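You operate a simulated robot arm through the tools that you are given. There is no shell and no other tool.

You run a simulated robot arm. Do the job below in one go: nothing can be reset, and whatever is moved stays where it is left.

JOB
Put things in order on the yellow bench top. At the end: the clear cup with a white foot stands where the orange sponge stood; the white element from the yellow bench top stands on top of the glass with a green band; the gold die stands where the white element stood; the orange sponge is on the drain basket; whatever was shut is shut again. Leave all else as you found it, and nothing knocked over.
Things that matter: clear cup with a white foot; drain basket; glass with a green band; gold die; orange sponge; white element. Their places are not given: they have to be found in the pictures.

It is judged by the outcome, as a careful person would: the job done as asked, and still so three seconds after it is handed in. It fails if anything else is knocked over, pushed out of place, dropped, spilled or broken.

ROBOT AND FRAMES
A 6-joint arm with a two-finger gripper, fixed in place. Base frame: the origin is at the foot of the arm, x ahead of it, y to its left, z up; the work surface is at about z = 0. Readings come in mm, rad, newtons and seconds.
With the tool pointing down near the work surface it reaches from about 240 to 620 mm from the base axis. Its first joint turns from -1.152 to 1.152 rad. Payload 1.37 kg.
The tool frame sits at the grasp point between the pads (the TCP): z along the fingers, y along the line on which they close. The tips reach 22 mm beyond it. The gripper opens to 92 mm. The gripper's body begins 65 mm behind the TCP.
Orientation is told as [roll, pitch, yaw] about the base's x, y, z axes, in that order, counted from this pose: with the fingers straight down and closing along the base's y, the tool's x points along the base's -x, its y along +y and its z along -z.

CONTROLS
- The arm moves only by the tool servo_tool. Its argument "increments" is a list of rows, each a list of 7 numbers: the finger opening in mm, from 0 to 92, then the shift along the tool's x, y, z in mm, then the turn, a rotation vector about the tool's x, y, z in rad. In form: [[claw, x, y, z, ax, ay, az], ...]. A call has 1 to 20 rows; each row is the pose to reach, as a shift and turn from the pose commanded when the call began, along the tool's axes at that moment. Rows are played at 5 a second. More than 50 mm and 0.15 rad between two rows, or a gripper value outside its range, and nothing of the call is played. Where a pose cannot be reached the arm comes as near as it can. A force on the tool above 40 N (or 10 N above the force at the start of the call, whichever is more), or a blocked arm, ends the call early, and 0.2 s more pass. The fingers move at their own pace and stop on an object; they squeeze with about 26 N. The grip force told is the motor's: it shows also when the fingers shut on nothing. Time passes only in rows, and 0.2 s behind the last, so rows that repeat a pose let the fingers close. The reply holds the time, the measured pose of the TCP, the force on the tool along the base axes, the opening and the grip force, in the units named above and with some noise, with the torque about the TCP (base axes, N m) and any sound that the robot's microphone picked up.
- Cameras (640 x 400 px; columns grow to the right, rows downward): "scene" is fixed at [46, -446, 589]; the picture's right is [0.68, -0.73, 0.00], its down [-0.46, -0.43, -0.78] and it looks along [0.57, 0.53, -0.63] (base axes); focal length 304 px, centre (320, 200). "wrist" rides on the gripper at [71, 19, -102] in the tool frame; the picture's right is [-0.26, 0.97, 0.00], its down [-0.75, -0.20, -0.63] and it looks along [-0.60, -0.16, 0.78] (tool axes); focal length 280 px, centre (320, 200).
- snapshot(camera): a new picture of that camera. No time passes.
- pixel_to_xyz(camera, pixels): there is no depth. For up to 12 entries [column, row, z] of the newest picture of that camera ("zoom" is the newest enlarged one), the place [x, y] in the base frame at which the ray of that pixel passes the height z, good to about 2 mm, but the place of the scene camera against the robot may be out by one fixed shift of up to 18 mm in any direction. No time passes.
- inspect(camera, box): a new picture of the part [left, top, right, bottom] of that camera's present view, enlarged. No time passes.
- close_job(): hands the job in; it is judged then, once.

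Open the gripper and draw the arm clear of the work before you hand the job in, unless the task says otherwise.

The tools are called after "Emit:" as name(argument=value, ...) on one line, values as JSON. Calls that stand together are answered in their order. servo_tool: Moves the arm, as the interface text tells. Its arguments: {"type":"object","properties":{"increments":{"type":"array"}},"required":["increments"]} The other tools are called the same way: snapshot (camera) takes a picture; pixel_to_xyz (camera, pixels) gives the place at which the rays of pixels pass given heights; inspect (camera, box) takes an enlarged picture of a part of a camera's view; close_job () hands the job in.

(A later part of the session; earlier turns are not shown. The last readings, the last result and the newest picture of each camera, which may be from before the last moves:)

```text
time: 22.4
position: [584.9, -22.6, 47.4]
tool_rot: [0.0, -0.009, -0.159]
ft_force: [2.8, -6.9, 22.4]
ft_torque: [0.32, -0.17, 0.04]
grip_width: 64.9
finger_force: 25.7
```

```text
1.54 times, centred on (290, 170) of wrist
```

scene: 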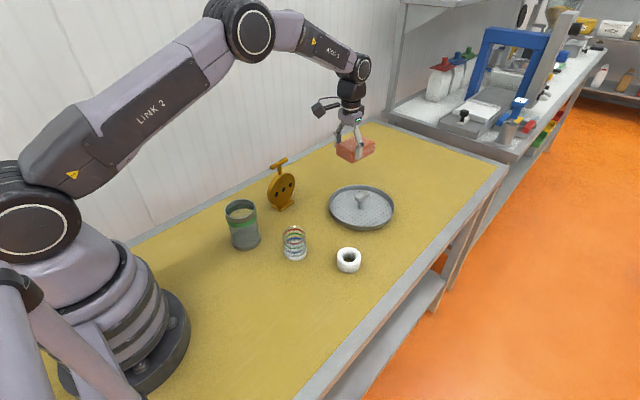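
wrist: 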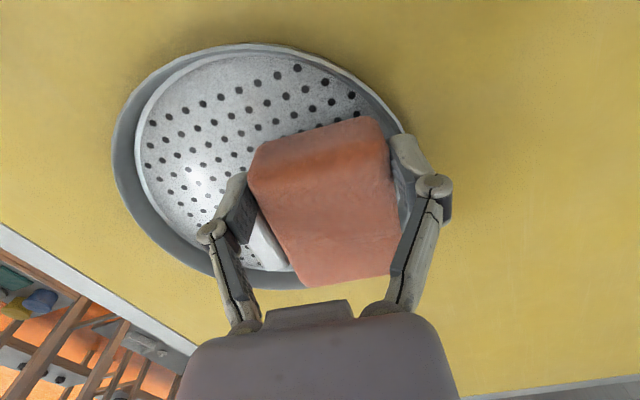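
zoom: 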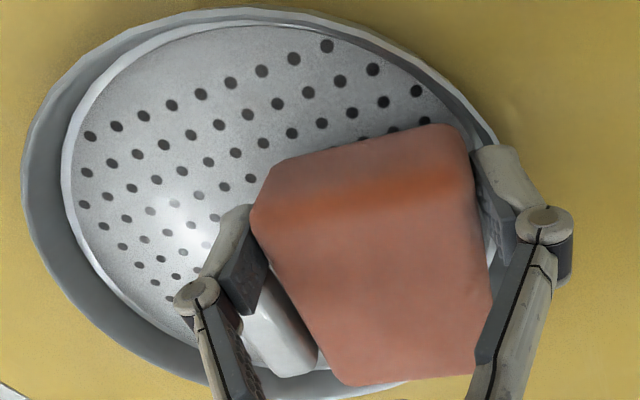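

The reading shows 22 N upward and -7 N in y at TCP z=47.4, so the sponge's outer edge sits on the rim. I raise 8 mm and look closely at both sides.

Emit:
servo_tool(increments=[[40, 0, 0, -4, 0, 0, 0], [40, 0, 0, -8, 0, 0, 0], [40, 0, 0, -8, 0, 0, 0]])

Emit:
inspect(camera="wrist", box=[340, 90, 460, 200])

Emit:
inspect(camera="wrist", box=[200, 150, 320, 290])

Emit:
inspect(camera="scene", box=[330, 175, 385, 220])

```text
time: 23.2
position: [583.3, -21.4, 51.9]
tool_rot: [0.001, 0.0, -0.157]
ft_force: [-0.2, 0.1, -0.5]
ft_torque: [0.03, 0.01, 0.03]
grip_width: 64.7
finger_force: 26.1
```

```text
3.64 times, centred on (400, 145) of wrist
```

zoom: 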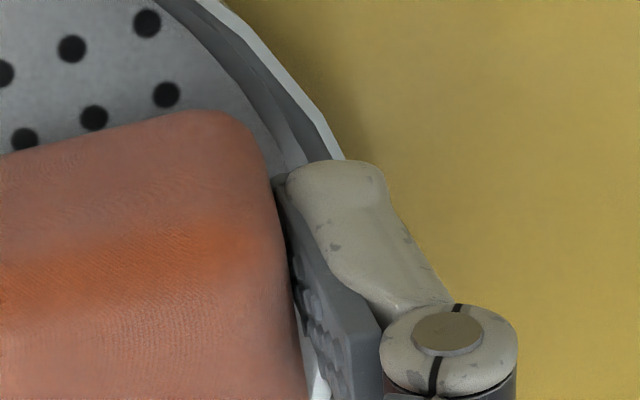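

```text
2.86 times, centred on (260, 220) of wrist
```

zoom: 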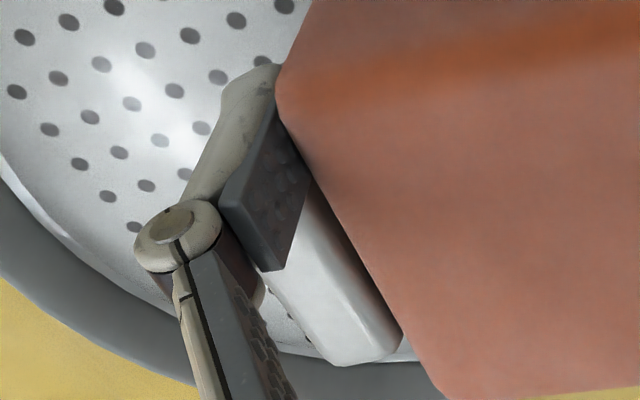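

```text
8.89 times, centred on (358, 198) of scene
```

zoom: 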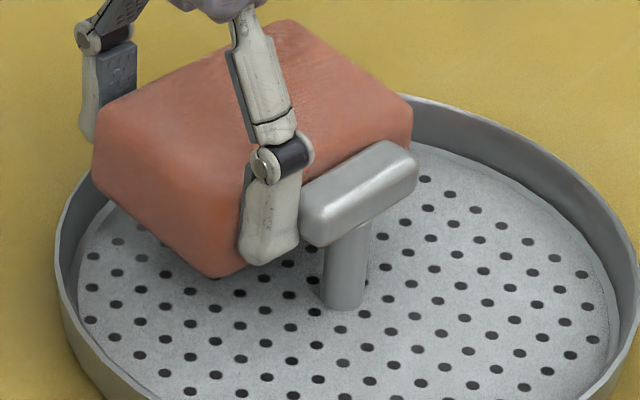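

Free again at TCP z=51.9. I shift 3 mm outward along the bar (tool -x) and 1 mm toward the bar (tool -y), then lower slowly 6 mm to see whether contact returns.

Emit:
servo_tool(increments=[[40, -1.5, -0.5, 0, 0, 0, 0], [40, -3, -1, 0, 0, 0, 0], [40, -3, -1, 2, 0, 0, 0], [40, -3, -1, 4, 0, 0, 0], [40, -3, -1, 5, 0, 0, 0]])

```text
time: 24.4
position: [586.0, -24.2, 47.4]
tool_rot: [0.001, -0.002, -0.159]
ft_force: [0.3, -0.2, 0.1]
ft_torque: [0.0, 0.0, 0.0]
grip_width: 64.5
finger_force: 26.1
```

No contact at z=47.4 now. I keep lowering by 1 mm steps to z≈43.

Emit:
servo_tool(increments=[[40, 0, 0, 1, 0, 0, 0], [40, 0, 0, 2, 0, 0, 0], [40, 0, 0, 3, 0, 0, 0], [40, 0, 0, 4, 0, 0, 0]])

Emit:
inspect(camera="scene", box=[330, 175, 385, 220])

Emit:
inspect(camera="wrist", box=[340, 90, 460, 200])

```text
time: 25.4
position: [587.4, -23.0, 45.8]
tool_rot: [-0.001, -0.005, -0.156]
ft_force: [-4.6, 0.2, 22.7]
ft_torque: [0.54, -0.02, -0.06]
grip_width: 64.9
finger_force: 25.7
```

```text
8.89 times, centred on (358, 198) of scene
```

zoom: 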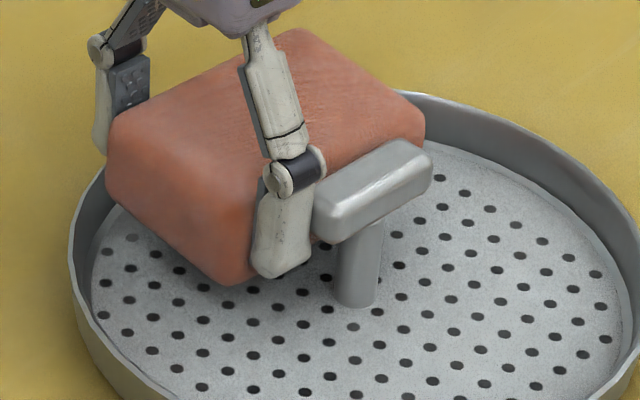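

```text
3.64 times, centred on (400, 145) of wrist
```

zoom: 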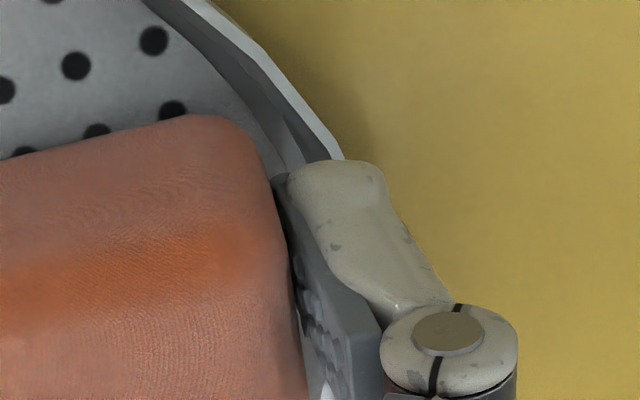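

The scene pictures show the basket has shifted about 1.4 px right (some 4 mm), and force of 22 N is back at z=45.8. I raise the sponge clear and move to the left to re-measure the basket and bar from a free view.

Emit:
servo_tool(increments=[[40, 0, 0, -6, 0, 0, 0], [40, 0, 0, -20, 0, 0, 0], [40, 0, 0, -60, 0, 0, 0], [40, 0, 0, -100, 0, 0, 0], [40, 0, 0, -145, 0, 0, 0], [40, 0, 30, -145, 0, 0, 0], [40, 0, 60, -145, 0, 0, 0], [40, 0, 60, -145, 0, 0, 0]])

Emit:
snapshot(camera="wrist")

Emit:
inspect(camera="scene", box=[320, 175, 405, 240])

```text
time: 27.2
position: [594.8, 35.7, 188.8]
tool_rot: [-0.001, -0.001, -0.159]
ft_force: [-0.1, -0.6, -0.2]
ft_torque: [0.03, 0.01, -0.01]
grip_width: 64.3
finger_force: 25.7
```

```text
taken
```

wrist: 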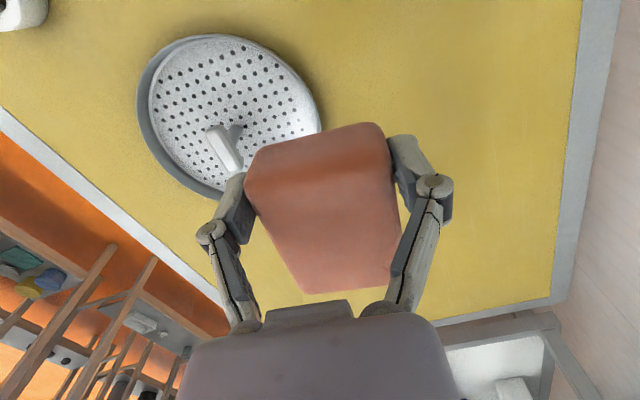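

```text
6.15 times, centred on (362, 208) of scene
```

zoom: 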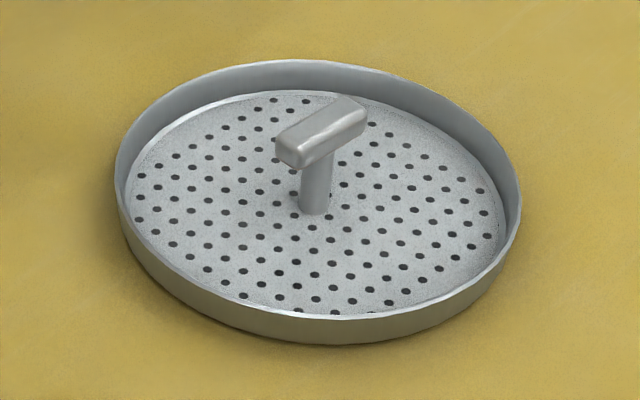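

The basket is only about 0.6 px (2 mm) off its first place now. I enlarge the wrist view of the basket at (228,115) to measure rim, post and bar.

Emit:
inspect(camera="wrist", box=[130, 25, 330, 205])

Emit:
inspect(camera="wrist", box=[195, 110, 265, 180])

```text
2.22 times, centred on (230, 115) of wrist
```

zoom: 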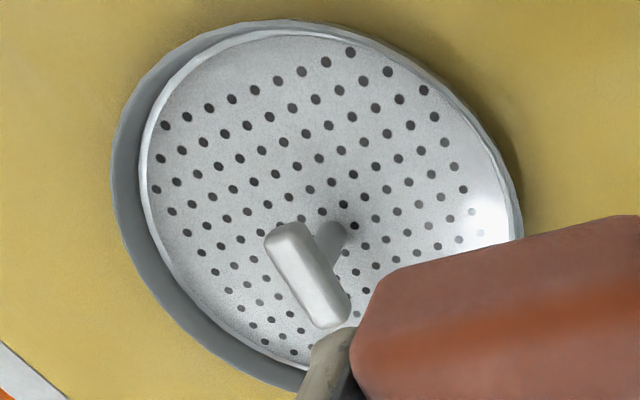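

```text
5.71 times, centred on (230, 145) of wrist
```

zoom: 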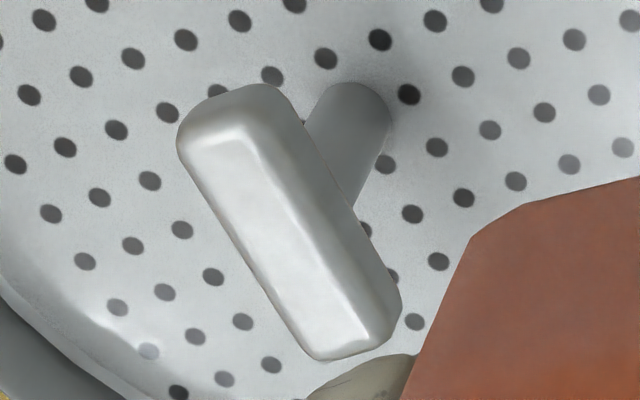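

I take rays for the post foot (354,117), bar centre (290,225) at several heights, and bar outline points in the newest enlargement.

Emit:
pixel_to_xyz(camera="zoom", pixels=[[354, 117, 3], [290, 225, 30], [290, 225, 40], [290, 225, 45], [290, 225, 50], [232, 110, 40], [355, 335, 40], [245, 258, 40], [352, 205, 40], [232, 110, 45], [355, 335, 45]])

Emit:
pixel_to_xyz(camera="wrist", pixels=[[137, 105, 17], [152, 62, 17], [205, 35, 17], [265, 48, 17], [320, 110, 17], [155, 155, 17], [195, 187, 17], [150, 105, 3], [310, 110, 3], [230, 38, 3], [175, 158, 3], [205, 180, 3]])

```text
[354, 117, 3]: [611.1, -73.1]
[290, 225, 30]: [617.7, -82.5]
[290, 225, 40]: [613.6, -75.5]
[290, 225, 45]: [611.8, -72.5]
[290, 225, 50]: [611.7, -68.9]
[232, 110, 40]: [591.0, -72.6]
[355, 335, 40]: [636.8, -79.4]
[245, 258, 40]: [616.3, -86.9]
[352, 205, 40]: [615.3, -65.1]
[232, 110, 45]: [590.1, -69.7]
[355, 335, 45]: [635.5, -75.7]
```

```text
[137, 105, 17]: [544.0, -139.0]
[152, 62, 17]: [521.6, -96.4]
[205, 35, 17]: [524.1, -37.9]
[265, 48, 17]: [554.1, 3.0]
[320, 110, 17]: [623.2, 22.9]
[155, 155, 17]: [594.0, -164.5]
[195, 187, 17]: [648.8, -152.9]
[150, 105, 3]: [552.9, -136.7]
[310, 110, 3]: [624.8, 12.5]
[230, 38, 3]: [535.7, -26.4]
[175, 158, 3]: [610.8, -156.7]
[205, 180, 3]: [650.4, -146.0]
```

The post stands at (611.5,-73), the basket centre at (610.5,-71), floor radius about 86, so my sponge was some 2 mm too far out. I move back over it with TCP (584.7,-25.8), yaw -0.13, and come down to z≈60.

Emit:
servo_tool(increments=[[40, 0.3, -30, 0, 0, 0, -0.014], [40, 0.7, -62.8, 0, 0, 0, -0.027], [40, 0.7, -62.8, 40, 0, 0, -0.027], [40, 0.7, -62.8, 80, 0, 0, -0.027], [40, 0.7, -62.8, 110, 0, 0, -0.027], [40, 0.7, -62.8, 110, 0, 0, -0.027]])

Emit:
snapshot(camera="wrist")

Emit:
inspect(camera="scene", box=[330, 165, 400, 230])

```text
time: 28.6
position: [584.0, -25.5, 80.5]
tool_rot: [-0.001, -0.005, -0.131]
ft_force: [0.2, 0.0, -0.3]
ft_torque: [0.0, 0.01, -0.02]
grip_width: 64.1
finger_force: 25.7
```

```text
taken
```

wrist: 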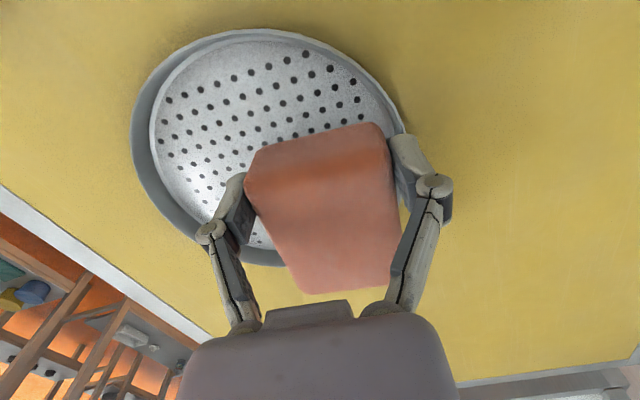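

```text
6.15 times, centred on (365, 198) of scene
```

zoom: 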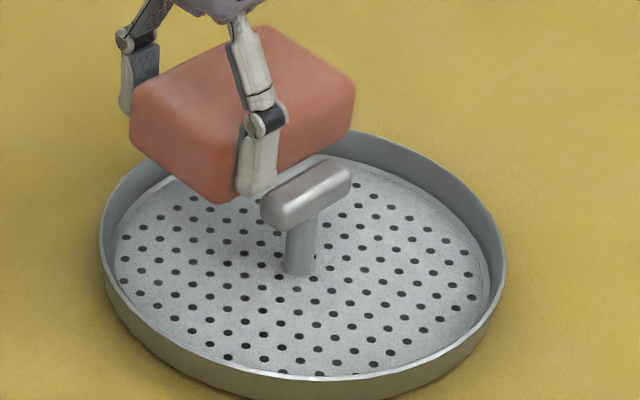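

The sponge seems to sit a bit higher between the fingers than at first (near edge at row 123 against 115). I enlarge to see how far the tips stand above its underside.

Emit:
inspect(camera="scene", box=[335, 165, 375, 200])

Emit:
inspect(camera="wrist", box=[200, 100, 460, 300])

```text
11.43 times, centred on (355, 182) of scene
```

zoom: 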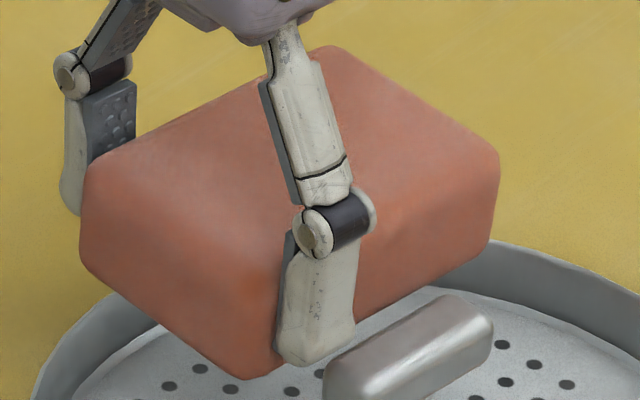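

```text
2.00 times, centred on (330, 200) of wrist
```

zoom: 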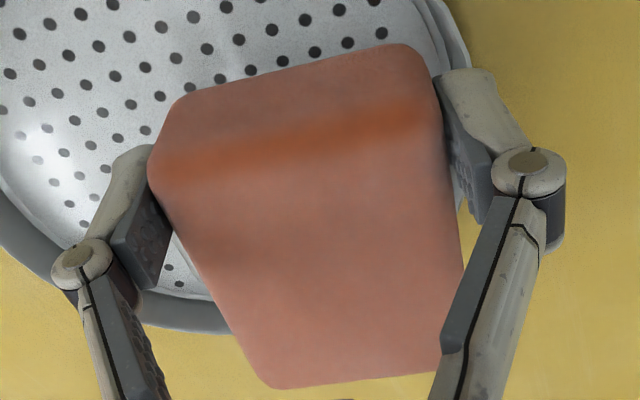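

The tips now stand only about 7 mm above the sponge's underside, so releasing above the rim would drop it. I take it to a free spot near (440,15) on the bench to regrip it higher and nearer its end.

Emit:
servo_tool(increments=[[40, 0, 0, -35, 0, 0, 0], [40, 0, 0, -70, 0, 0, 0], [40, 37, 5.4, -70, 0, 0, -0.03], [40, 74, 10.8, -70, 0, 0, -0.06], [40, 111, 16.2, -70, 0, 0, -0.1], [40, 148.6, 21.6, -70, 0, 0, -0.13], [40, 148.6, 21.6, -70, 0, 0, -0.13]])

Emit:
snapshot(camera="wrist")

Emit:
snapshot(camera="scene")

```text
time: 30.2
position: [439.2, 13.9, 149.5]
tool_rot: [0.0, -0.003, 0.0]
ft_force: [-0.4, 0.3, -0.5]
ft_torque: [0.01, -0.01, -0.03]
grip_width: 64.2
finger_force: 25.8
```

```text
taken
```

wrist: 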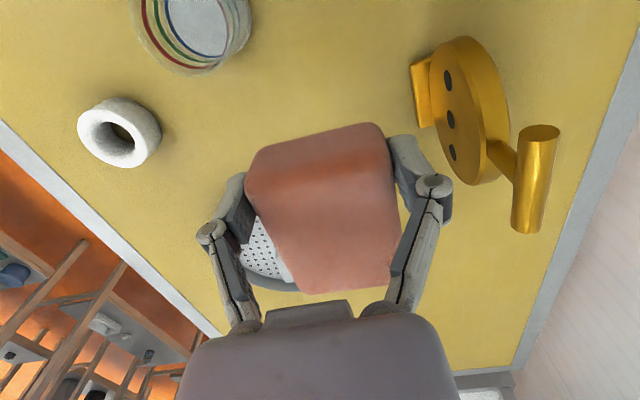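

```text
taken
```

scene: 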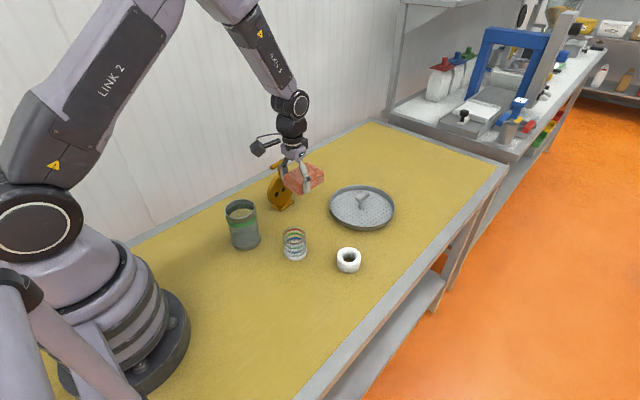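

The bench below is free; the die's foot begins at about y=90 and the cup ends at x≈400. I shift 9 mm to -y and lower the sponge gently to the bench.

Emit:
servo_tool(increments=[[40, 0, -9, 30, 0, 0, 0], [40, 0, -9, 70, 0, 0, 0], [40, 0, -9, 100, 0, 0, 0], [40, 0, -9, 110, 0, 0, 0], [40, 0, -9, 114, 0, 0, 0], [40, 0, -9, 116, 0, 0, 0], [40, 0, -9, 117, 0, 0, 0]])

```text
time: 31.8
position: [440.9, 4.7, 32.3]
tool_rot: [-0.001, -0.002, -0.002]
ft_force: [-0.2, -0.3, -0.7]
ft_torque: [0.05, 0.0, 0.04]
grip_width: 64.4
finger_force: 26.2
```

No contact yet at z=32. I lower three more single millimetres.

Emit:
servo_tool(increments=[[40, 0, 0, 1, 0, 0, 0], [40, 0, 0, 2, 0, 0, 0]])

```text
time: 32.4
position: [440.0, 5.5, 30.9]
tool_rot: [0.002, -0.002, -0.002]
ft_force: [0.3, 0.4, 0.0]
ft_torque: [0.0, -0.01, -0.01]
grip_width: 64.4
finger_force: 26.1
```

Still no contact at z=30.9. I go down two more millimetres.

Emit:
servo_tool(increments=[[40, 0, 0, 1, 0, 0, 0], [40, 0, 0, 2, 0, 0, 0]])

```text
time: 33.0
position: [440.7, 6.7, 28.2]
tool_rot: [-0.001, -0.002, 0.0]
ft_force: [0.5, -0.1, 0.1]
ft_torque: [0.01, 0.02, 0.01]
grip_width: 63.7
finger_force: 25.9
```

No contact at z=28 either. I continue in millimetre steps, with the finger tips still 6 mm above the bench.

Emit:
servo_tool(increments=[[40, 0, 0, 1, 0, 0, 0], [40, 0, 0, 2, 0, 0, 0]])

Emit:
inspect(camera="scene", box=[280, 170, 350, 230])

```text
time: 33.6
position: [441.2, 4.9, 25.9]
tool_rot: [-0.001, -0.005, 0.0]
ft_force: [-2.6, 2.4, 12.0]
ft_torque: [-0.29, -0.15, -0.01]
grip_width: 64.0
finger_force: 26.0
```

```text
6.67 times, centred on (315, 200) of scene
```

zoom: 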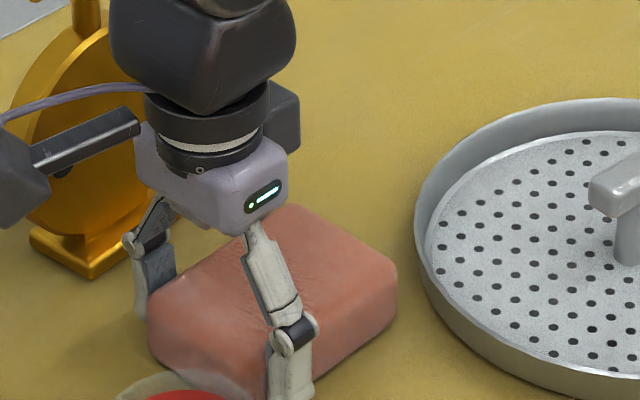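

The bench carries the sponge now (12 N at z=26). I open the fingers in place.

Emit:
servo_tool(increments=[[70, 0, 0, 0, 0, 0, 0], [80, 0, 0, 0, 0, 0, 0], [80, 0, 0, -3, 0, 0, 0], [80, 0, 0, -3, 0, 0, 0]])

Emit:
snapshot(camera="wrist")

Emit:
inspect(camera="scene", box=[280, 170, 350, 230])

```text
time: 34.6
position: [440.0, 5.6, 29.5]
tool_rot: [0.001, -0.003, -0.001]
ft_force: [0.5, 0.2, 0.1]
ft_torque: [0.02, 0.01, 0.0]
grip_width: 80.1
finger_force: 0.1
```

```text
taken
```

wrist: 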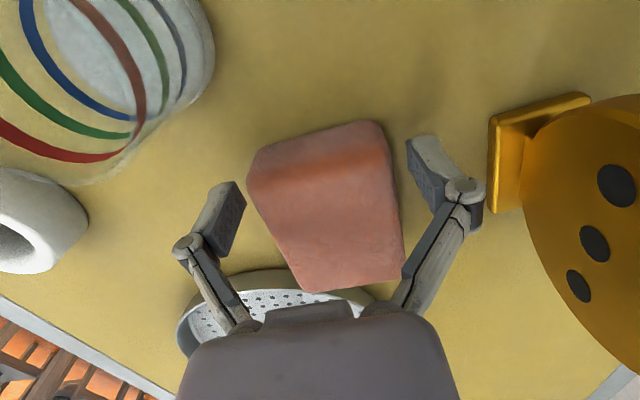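

```text
6.67 times, centred on (315, 200) of scene
```

zoom: 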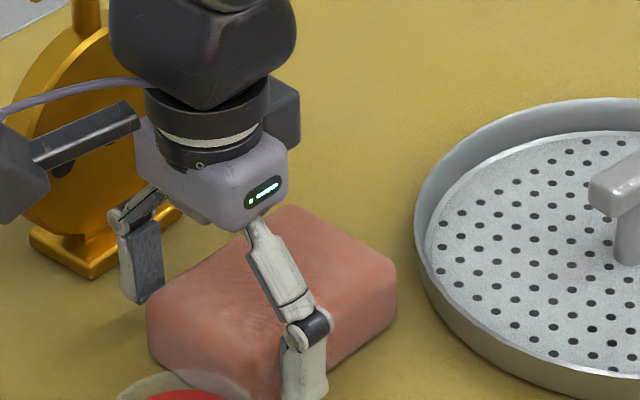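

The sponge lies flat between the open fingers. I enlarge to find its near end and height before regripping.

Emit:
inspect(camera="wrist", box=[220, 100, 430, 300])

Emit:
pixel_to_xyz(camera="zoom", pixels=[[85, 130, 3], [205, 83, 3], [320, 48, 3], [320, 125, 28], [205, 160, 28], [95, 170, 20], [340, 70, 20]])

```text
2.00 times, centred on (325, 200) of wrist
```

zoom: 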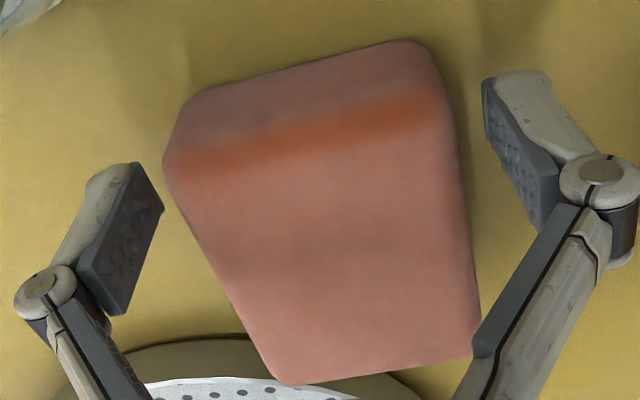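

```text
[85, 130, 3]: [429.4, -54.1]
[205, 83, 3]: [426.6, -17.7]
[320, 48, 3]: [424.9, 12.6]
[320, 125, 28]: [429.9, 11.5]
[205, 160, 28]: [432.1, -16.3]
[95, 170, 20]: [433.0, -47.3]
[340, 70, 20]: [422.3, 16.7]
```

I take the near bottom edge again with exact points, plus the left and right edges.

Emit:
pixel_to_xyz(camera="zoom", pixels=[[200, 91, 2], [300, 65, 2], [390, 43, 2], [175, 120, 8], [165, 160, 24], [440, 80, 8], [455, 130, 24], [270, 375, 24], [480, 340, 24], [400, 362, 24]])

```text
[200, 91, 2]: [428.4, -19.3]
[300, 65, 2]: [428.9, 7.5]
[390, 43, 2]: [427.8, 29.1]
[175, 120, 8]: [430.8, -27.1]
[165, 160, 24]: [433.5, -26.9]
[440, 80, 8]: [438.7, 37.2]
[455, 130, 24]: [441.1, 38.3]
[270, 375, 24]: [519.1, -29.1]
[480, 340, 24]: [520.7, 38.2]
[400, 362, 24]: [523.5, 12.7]
```

The sponge spans x 428–520 and y -27…38, so its near end is 12 mm from TCP. I step 2.5 mm nearer its end, raise to z≈36.5 and close again.

Emit:
servo_tool(increments=[[80, 1.2, 0, -4, 0, 0, 0], [80, 2.5, 0, -7.3, 0, 0, 0], [80, 2.5, 0, -7.3, 0, 0, 0], [40, 2.5, 0, -7.3, 0, 0, 0], [40, 2.5, 0, -7.3, 0, 0, 0], [40, 2.5, 0, -7.3, 0, 0, 0], [40, 2.5, 0, -7.3, 0, 0, 0]])

Emit:
snapshot(camera="wrist")

```text
time: 36.2
position: [438.1, 5.4, 36.6]
tool_rot: [-0.001, -0.003, -0.003]
ft_force: [-1.9, 0.3, 8.6]
ft_torque: [0.05, -0.02, 0.0]
grip_width: 64.1
finger_force: 26.0
```

```text
taken
```

wrist: 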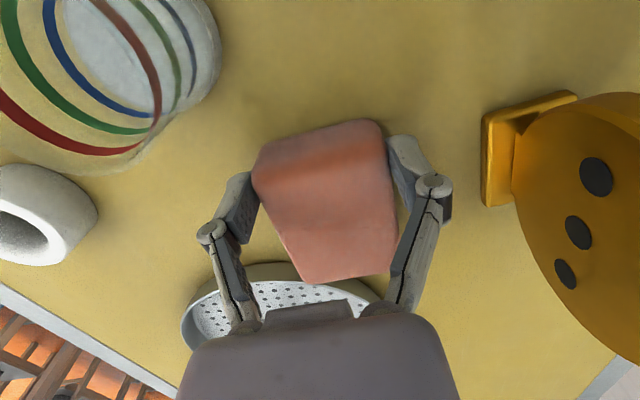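

The sponge is gripped again at 64.1 mm with tips about 14 mm above its underside and its near end 10 mm from TCP. I lift it and carry it above the basket to TCP (580.6,-24.9), yaw -0.13.

Emit:
servo_tool(increments=[[40, 0, 0, -10, 0, 0, 0], [40, 0, 0, -50, 0, 0, 0], [40, 0, 0, -95, 0, 0, 0], [40, -35, -7, -113, 0, 0, 0.03], [40, -70, -15, -113, 0, 0, 0.06], [40, -107, -23, -113, 0, 0, 0.1], [40, -142.6, -30.4, -113, 0, 0, 0.13], [40, -142.6, -30.4, -113, 0, 0, 0.13]])

Emit:
snapshot(camera="wrist")

Emit:
inspect(camera="scene", box=[320, 130, 405, 240])

```text
time: 38.0
position: [579.4, -25.4, 150.1]
tool_rot: [-0.001, -0.001, -0.131]
ft_force: [0.1, 0.0, -0.8]
ft_torque: [0.01, 0.02, -0.01]
grip_width: 64.0
finger_force: 26.2
```

```text
taken
```

wrist: 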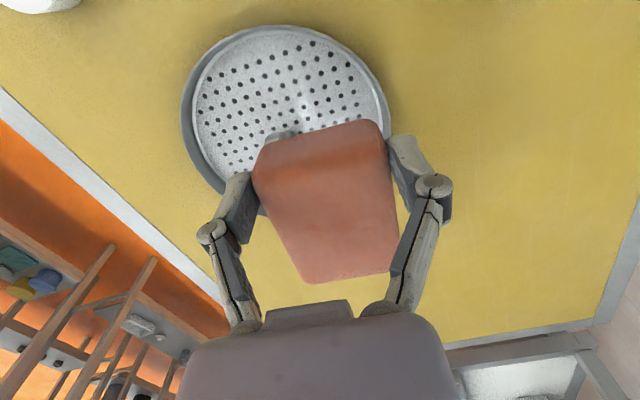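

```text
3.64 times, centred on (362, 185) of scene
```

zoom: 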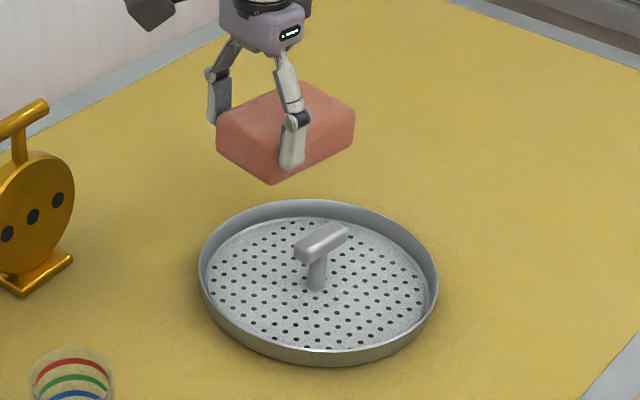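

I verify the basket's place from this view with rays on the rim and floor edge.

Emit:
inspect(camera="wrist", box=[170, 15, 400, 215])

Emit:
pixel_to_xyz(camera="wrist", pixels=[[181, 120, 18], [207, 180, 18], [186, 75, 18], [255, 26, 0], [330, 38, 0], [390, 120, 0], [194, 120, 3], [213, 165, 3], [260, 35, 3], [330, 50, 3], [378, 115, 3], [282, 134, 45]])

```text
2.00 times, centred on (285, 115) of wrist
```

zoom: 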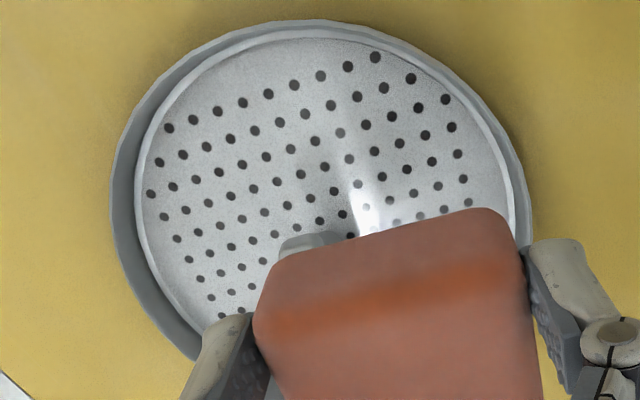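

```text
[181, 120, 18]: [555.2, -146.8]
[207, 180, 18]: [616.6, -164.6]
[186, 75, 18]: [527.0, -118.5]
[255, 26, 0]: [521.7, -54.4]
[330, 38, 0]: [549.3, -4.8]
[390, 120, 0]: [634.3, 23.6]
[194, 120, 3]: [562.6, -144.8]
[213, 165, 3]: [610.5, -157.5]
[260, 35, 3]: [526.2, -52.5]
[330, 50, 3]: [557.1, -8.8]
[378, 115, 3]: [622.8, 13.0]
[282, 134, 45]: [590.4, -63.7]
```

The rim fits a centre of about (610,-71); the bar's near end looks about 2 mm nearer the sponge than assumed. I move 1–2 mm outward, yaw -0.145, and come down to just above the bar height.

Emit:
servo_tool(increments=[[40, -0.6, 1.6, 20, 0, 0, 0.015], [40, -0.6, 1.6, 40, 0, 0, 0.015], [40, -0.6, 1.6, 58, 0, 0, 0.015], [40, -0.6, 1.6, 58, 0, 0, 0.015]])

Emit:
inspect(camera="wrist", box=[190, 60, 420, 290])

Emit:
inspect(camera="scene", box=[335, 165, 395, 215])

```text
time: 39.0
position: [580.9, -23.5, 91.4]
tool_rot: [-0.001, -0.003, -0.148]
ft_force: [-0.1, -0.5, 0.4]
ft_torque: [0.0, 0.02, 0.01]
grip_width: 63.8
finger_force: 25.6
```

```text
1.74 times, centred on (305, 175) of wrist
```

zoom: 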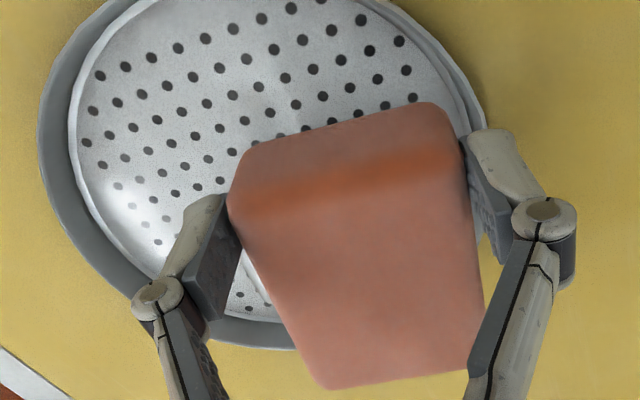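

```text
8.00 times, centred on (365, 190) of scene
```

zoom: 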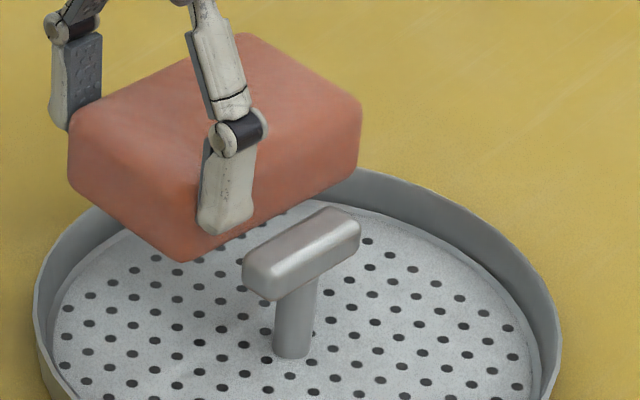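

The inner finger now has clear room left of the bar (220 against 245 in the enlargement). I lower in small steps to z≈60 and read the force.

Emit:
servo_tool(increments=[[40, 0, 0, 8, 0, 0, 0], [40, 0, 0, 16, 0, 0, 0], [40, 0, 0, 24, 0, 0, 0], [40, 0, 0, 31, 0, 0, 0]])

Emit:
inspect(camera="wrist", box=[190, 60, 420, 290])

Emit:
inspect(camera="scene", box=[335, 165, 395, 215])

```text
time: 40.0
position: [581.9, -24.0, 60.2]
tool_rot: [0.0, -0.001, -0.147]
ft_force: [-0.1, -0.3, -0.6]
ft_torque: [0.02, 0.03, -0.02]
grip_width: 63.8
finger_force: 26.4
```

```text
1.74 times, centred on (305, 175) of wrist
```

zoom: 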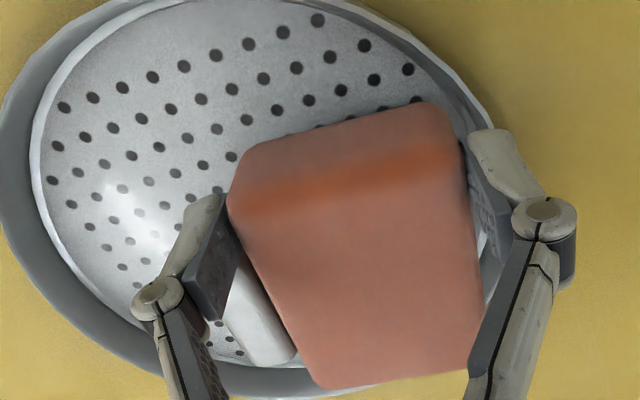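

```text
8.00 times, centred on (365, 190) of scene
```

zoom: 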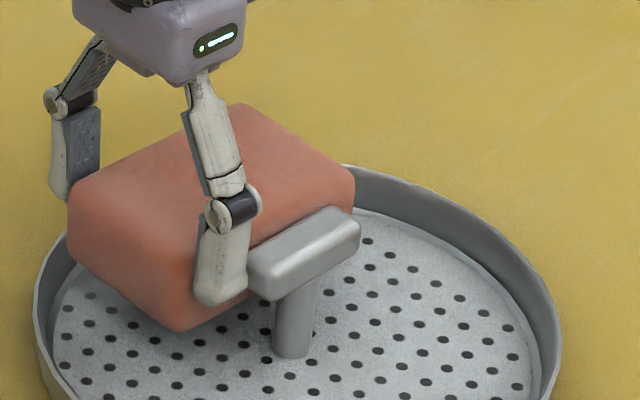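

Still free at z=60. I lower 2 mm per step to z≈50, where the underside is at about 14 mm.

Emit:
servo_tool(increments=[[40, 0, 0, 2, 0, 0, 0], [40, 0, 0, 4, 0, 0, 0], [40, 0, 0, 6, 0, 0, 0], [40, 0, 0, 8, 0, 0, 0], [40, 0, 0, 9, 0, 0, 0]])

```text
time: 41.2
position: [583.1, -25.2, 52.2]
tool_rot: [0.001, -0.008, -0.146]
ft_force: [3.2, -4.5, 22.4]
ft_torque: [0.29, -0.01, 0.21]
grip_width: 64.4
finger_force: 25.7
```

Contact again at z=52 with the underside at about 15 mm, near the sponge's near outer corner. I raise 6 mm, check whether the basket moved, and look at both ends.

Emit:
servo_tool(increments=[[40, 0, 0, -4, 0, 0, 0], [40, 0, 0, -8, 0, 0, 0]])

Emit:
inspect(camera="scene", box=[320, 175, 405, 240])

Emit:
inspect(camera="wrist", box=[350, 90, 440, 180])

Emit:
inspect(camera="wrist", box=[230, 200, 410, 300])

```text
time: 41.8
position: [579.9, -23.9, 57.0]
tool_rot: [0.001, 0.002, -0.146]
ft_force: [0.6, -0.1, -0.3]
ft_torque: [0.0, 0.02, 0.04]
grip_width: 64.5
finger_force: 26.0
```

```text
6.15 times, centred on (362, 208) of scene
```

zoom: 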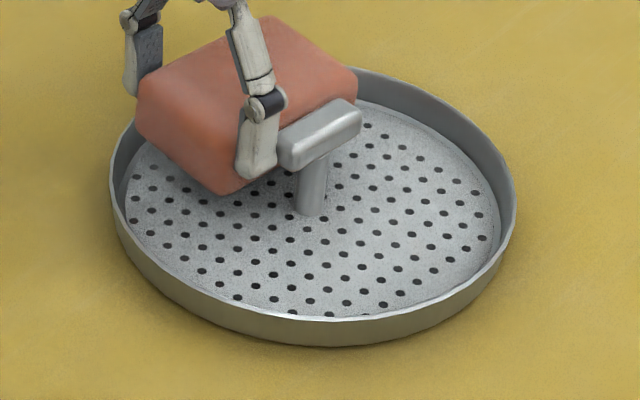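

```text
4.44 times, centred on (395, 135) of wrist
```

zoom: 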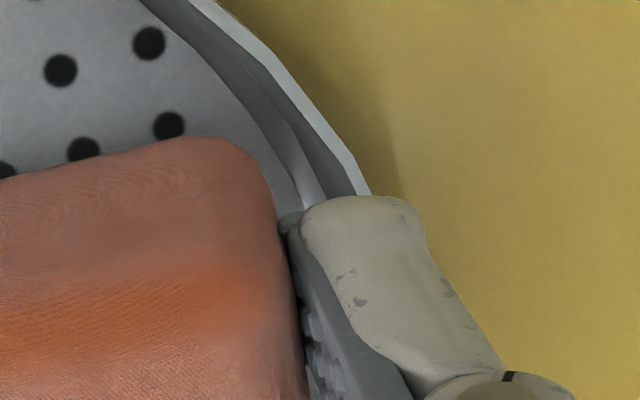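

```text
3.56 times, centred on (320, 250) of wrist
```

zoom: 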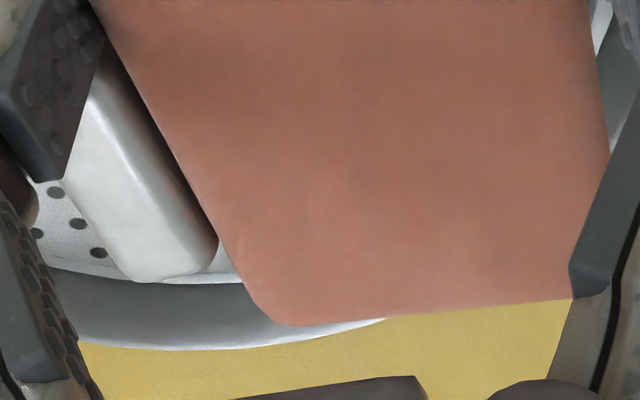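

The basket is within 1 px of its place. I re-enlarge the near outer corner alone to take rays there.

Emit:
inspect(camera="wrist", box=[330, 80, 430, 160])

Emit:
pixel_to_xyz(camera="zoom", pixels=[[320, 200, 16], [320, 200, 40]])

```text
5.00 times, centred on (380, 120) of wrist
```

zoom: 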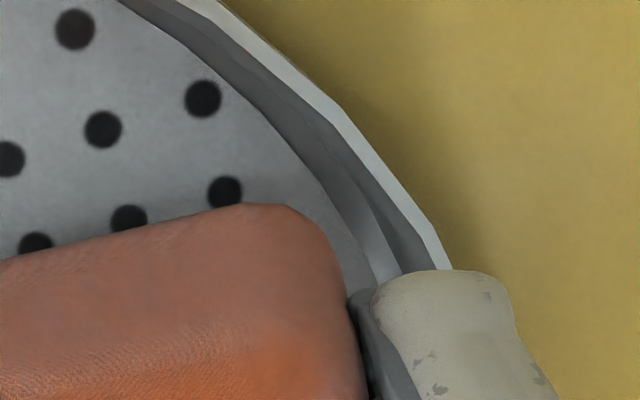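

```text
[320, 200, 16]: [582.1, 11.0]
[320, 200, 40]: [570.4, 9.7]
```

I take rays for the rim (z=17), floor edge (z=3) and the sponge's near bottom corner (z≈21).

Emit:
pixel_to_xyz(camera="zoom", pixels=[[440, 262, 17], [330, 100, 17], [230, 10, 17], [415, 265, 17], [300, 105, 17], [340, 205, 3], [200, 55, 3], [280, 204, 22], [318, 222, 22], [335, 250, 22], [100, 240, 22], [352, 300, 22]])

```text
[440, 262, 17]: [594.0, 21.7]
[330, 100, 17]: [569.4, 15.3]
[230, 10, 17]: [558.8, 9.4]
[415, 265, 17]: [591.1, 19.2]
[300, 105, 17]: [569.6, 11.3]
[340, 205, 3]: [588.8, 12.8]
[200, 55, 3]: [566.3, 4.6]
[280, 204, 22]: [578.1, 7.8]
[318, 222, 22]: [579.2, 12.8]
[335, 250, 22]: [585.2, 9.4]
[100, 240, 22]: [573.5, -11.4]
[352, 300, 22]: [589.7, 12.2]
```

The near outer corner sits at radius ~89 against the floor's 87, so I need to go farther along the bar. I shift 4 mm outward and 1.2 mm toward the bar, then lower in 1 mm steps.

Emit:
servo_tool(increments=[[40, -2, -0.6, 0, 0, 0, 0], [40, -4, -1.2, 0, 0, 0, 0], [40, -4, -1.2, 2, 0, 0, 0], [40, -4, -1.2, 4, 0, 0, 0], [40, -4, -1.2, 6, 0, 0, 0]])

Emit:
inspect(camera="scene", box=[320, 175, 405, 240])

```text
time: 43.0
position: [586.1, -26.5, 52.9]
tool_rot: [-0.001, -0.003, -0.146]
ft_force: [-0.7, 0.3, -0.8]
ft_torque: [-0.01, 0.01, -0.03]
grip_width: 64.8
finger_force: 26.1
```

```text
6.15 times, centred on (362, 208) of scene
```

zoom: 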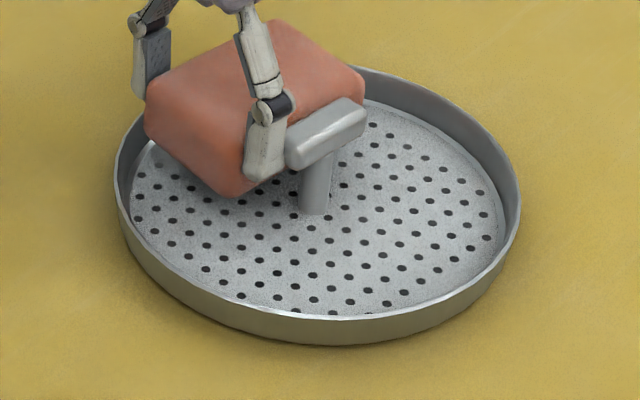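

No vertical contact at z=52.9 now. I lower on by 1 mm steps.

Emit:
servo_tool(increments=[[40, 0, 0, 1, 0, 0, 0], [40, 0, 0, 2, 0, 0, 0], [40, 0, 0, 3, 0, 0, 0]])

```text
time: 43.8
position: [585.8, -24.4, 52.4]
tool_rot: [-0.001, -0.004, -0.147]
ft_force: [-7.0, 1.2, 22.3]
ft_torque: [0.45, -0.04, -0.11]
grip_width: 64.9
finger_force: 25.7
```

The readings now fit a raised floor: comparing views, the perforated floor is at about z=12, so the sponge's underside (z≈14) is simply standing on it. I compare the basket's place with the first picture before letting go.

Emit:
inspect(camera="scene", box=[320, 175, 405, 240])

Emit:
inspect(camera="wrist", box=[190, 60, 440, 300])

```text
6.15 times, centred on (362, 208) of scene
```

zoom: 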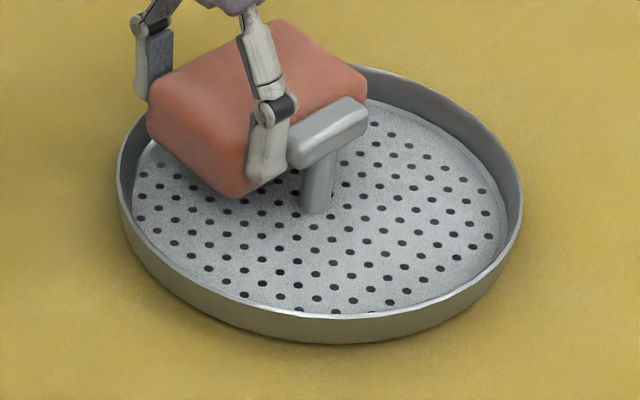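

```text
1.67 times, centred on (315, 180) of wrist
```

zoom: 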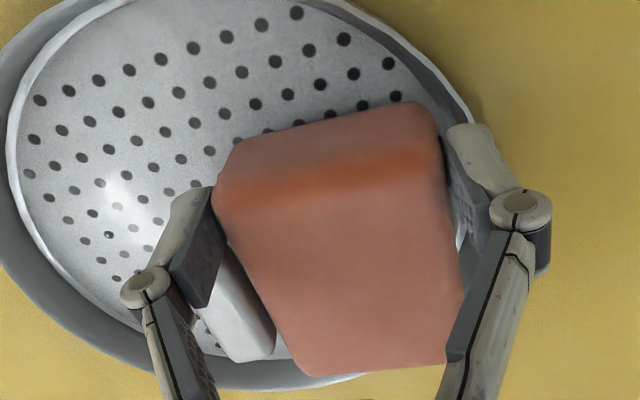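

The sponge's outer edge still meets the sloping rim, not the floor. I raise it slightly and measure the gap between the sponge's inner edge and the bar in the same picture.

Emit:
servo_tool(increments=[[40, 0, 0, -4, 0, 0, 0], [40, 0, 0, -9, 0, 0, 0], [40, 0, 0, -9, 0, 0, 0]])

Emit:
inspect(camera="wrist", box=[220, 190, 350, 290])

Emit:
inspect(camera="scene", box=[320, 175, 405, 240])

```text
time: 44.6
position: [585.0, -26.2, 58.5]
tool_rot: [-0.001, -0.001, -0.147]
ft_force: [-0.2, 0.8, -0.6]
ft_torque: [0.01, 0.0, -0.01]
grip_width: 64.5
finger_force: 26.3
```

```text
4.00 times, centred on (285, 240) of wrist
```

zoom: 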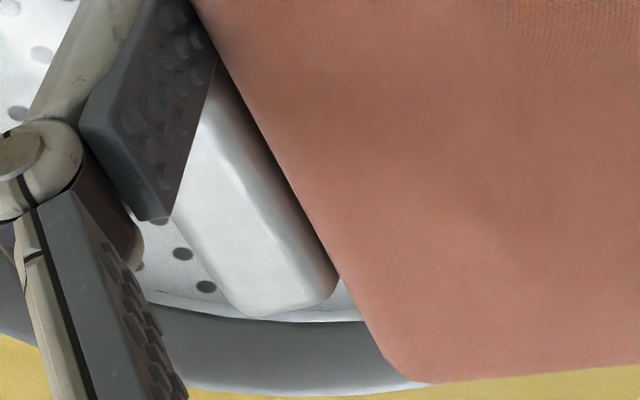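

```text
6.15 times, centred on (362, 208) of scene
```

zoom: 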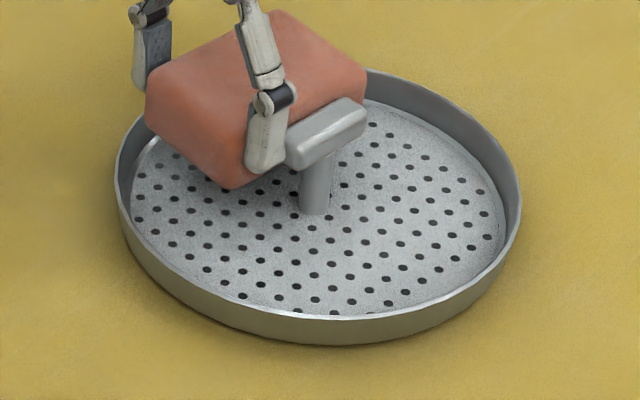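

The bar and sponge edges converge toward the far end, so the sponge is turned about 3° too far. I turn +0.05, shift 3.8 mm toward the bar and 1.5 mm back, then lower in small steps.

Emit:
servo_tool(increments=[[40, 0.7, -1.9, 0, 0, 0, -0.025], [40, 1.5, -3.8, 0, 0, 0, -0.05], [40, 1.5, -3.8, 2, 0, 0, -0.05], [40, 1.5, -3.8, 4, 0, 0, -0.05], [40, 1.5, -3.8, 6, 0, 0, -0.05]])

Emit:
inspect(camera="wrist", box=[220, 190, 350, 290])

Emit:
inspect(camera="wrist", box=[330, 80, 430, 160])

Emit:
inspect(camera="scene", box=[320, 175, 405, 240])

```text
time: 45.8
position: [583.1, -27.9, 53.4]
tool_rot: [0.002, -0.001, -0.095]
ft_force: [-0.3, 0.1, -0.1]
ft_torque: [-0.01, 0.01, 0.01]
grip_width: 64.5
finger_force: 26.1
```

```text
4.00 times, centred on (285, 240) of wrist
```

zoom: 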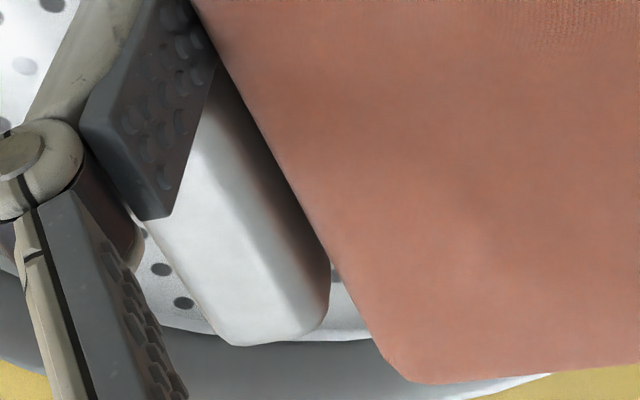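

```text
5.00 times, centred on (380, 120) of wrist
```

zoom: 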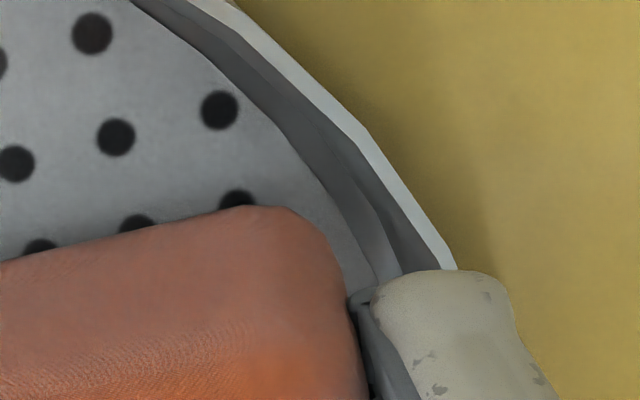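

```text
6.15 times, centred on (362, 208) of scene
```

zoom: 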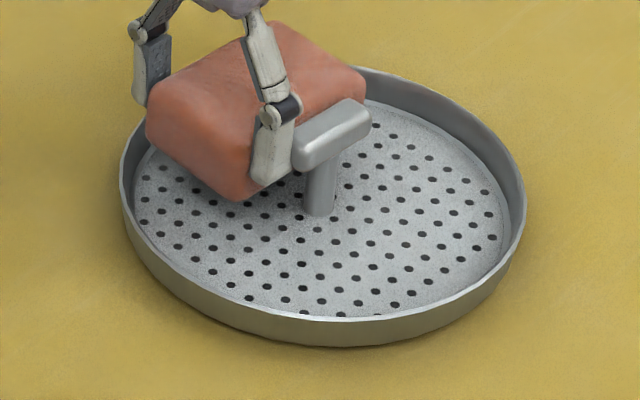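

The sponge now runs parallel to the bar and touches its side, and the basket has slid about 4 mm with it. I try lowering from here in 1 mm steps to see whether it fits between bar and rim.

Emit:
servo_tool(increments=[[40, 0, 0, 1, 0, 0, 0], [40, 0, 0, 2, 0, 0, 0], [40, 0, 0, 3, 0, 0, 0], [40, 0, 0, 4, 0, 0, 0]])

```text
time: 46.8
position: [584.5, -29.7, 49.8]
tool_rot: [0.001, -0.005, -0.096]
ft_force: [-4.1, 1.8, 24.7]
ft_torque: [0.46, -0.03, -0.18]
grip_width: 64.8
finger_force: 26.0
```

Contact again at z=49.8 with about the same height of the underside (17 mm) as every time. I look at the basket and sponge now before deciding how to release.

Emit:
inspect(camera="scene", box=[320, 175, 405, 240])

Emit:
inspect(camera="wrist", box=[330, 80, 430, 160])

```text
6.15 times, centred on (362, 208) of scene
```

zoom: 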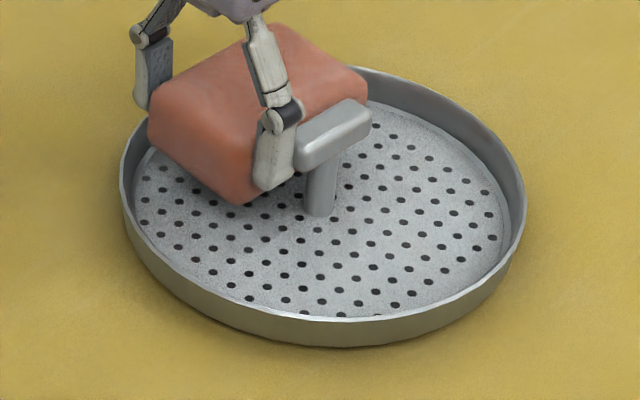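

```text
5.00 times, centred on (380, 120) of wrist
```

zoom: 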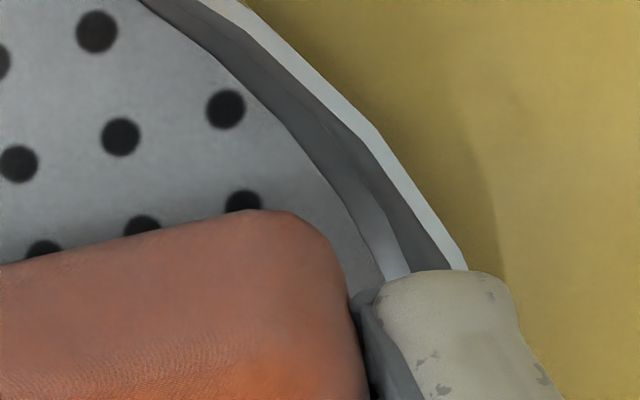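

I take rays on the rim, floor edge and the sponge corner in this newest enlargement.

Emit:
pixel_to_xyz(camera="zoom", pixels=[[455, 262, 18], [340, 110, 18], [430, 265, 18], [320, 118, 18], [385, 275, 3], [300, 150, 3], [160, 20, 3], [270, 212, 19], [310, 225, 19], [340, 265, 19], [355, 320, 19], [100, 240, 19]])

```text
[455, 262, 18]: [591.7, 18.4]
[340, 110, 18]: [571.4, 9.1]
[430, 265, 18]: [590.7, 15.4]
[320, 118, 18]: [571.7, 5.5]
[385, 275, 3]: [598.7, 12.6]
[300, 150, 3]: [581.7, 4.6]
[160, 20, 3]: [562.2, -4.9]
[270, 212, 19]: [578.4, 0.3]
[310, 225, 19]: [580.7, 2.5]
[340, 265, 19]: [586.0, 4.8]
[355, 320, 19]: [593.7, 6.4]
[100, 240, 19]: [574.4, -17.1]
```

The near corner is now some 8 mm inside the rim, so only the far corner could touch. I raise 5 mm, shift 3.5 mm back toward the near side, and lower again.

Emit:
servo_tool(increments=[[40, 0, 0, -4, 0, 0, 0], [40, 1.8, 0, -6, 0, 0, 0], [40, 3.5, 0, -6, 0, 0, 0], [40, 3.5, 0, -3, 0, 0, 0], [40, 3.5, 0, -1, 0, 0, 0], [40, 3.5, 0, 1, 0, 0, 0]])

Emit:
inspect(camera="scene", box=[320, 175, 405, 240])

```text
time: 48.2
position: [581.5, -29.6, 50.5]
tool_rot: [-0.001, -0.006, -0.096]
ft_force: [-5.3, 0.3, 22.9]
ft_torque: [0.47, 0.12, 0.08]
grip_width: 65.1
finger_force: 25.9
```

```text
6.15 times, centred on (362, 208) of scene
```

zoom: 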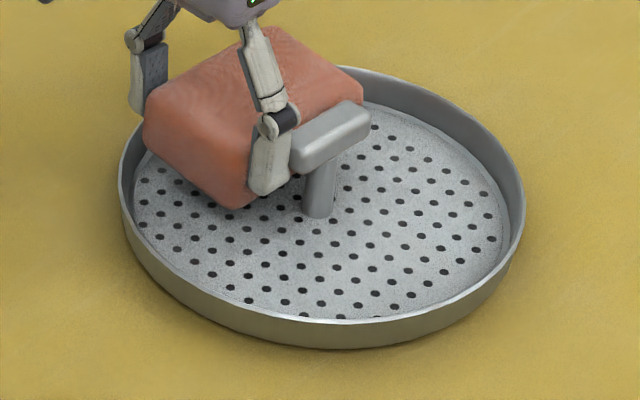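

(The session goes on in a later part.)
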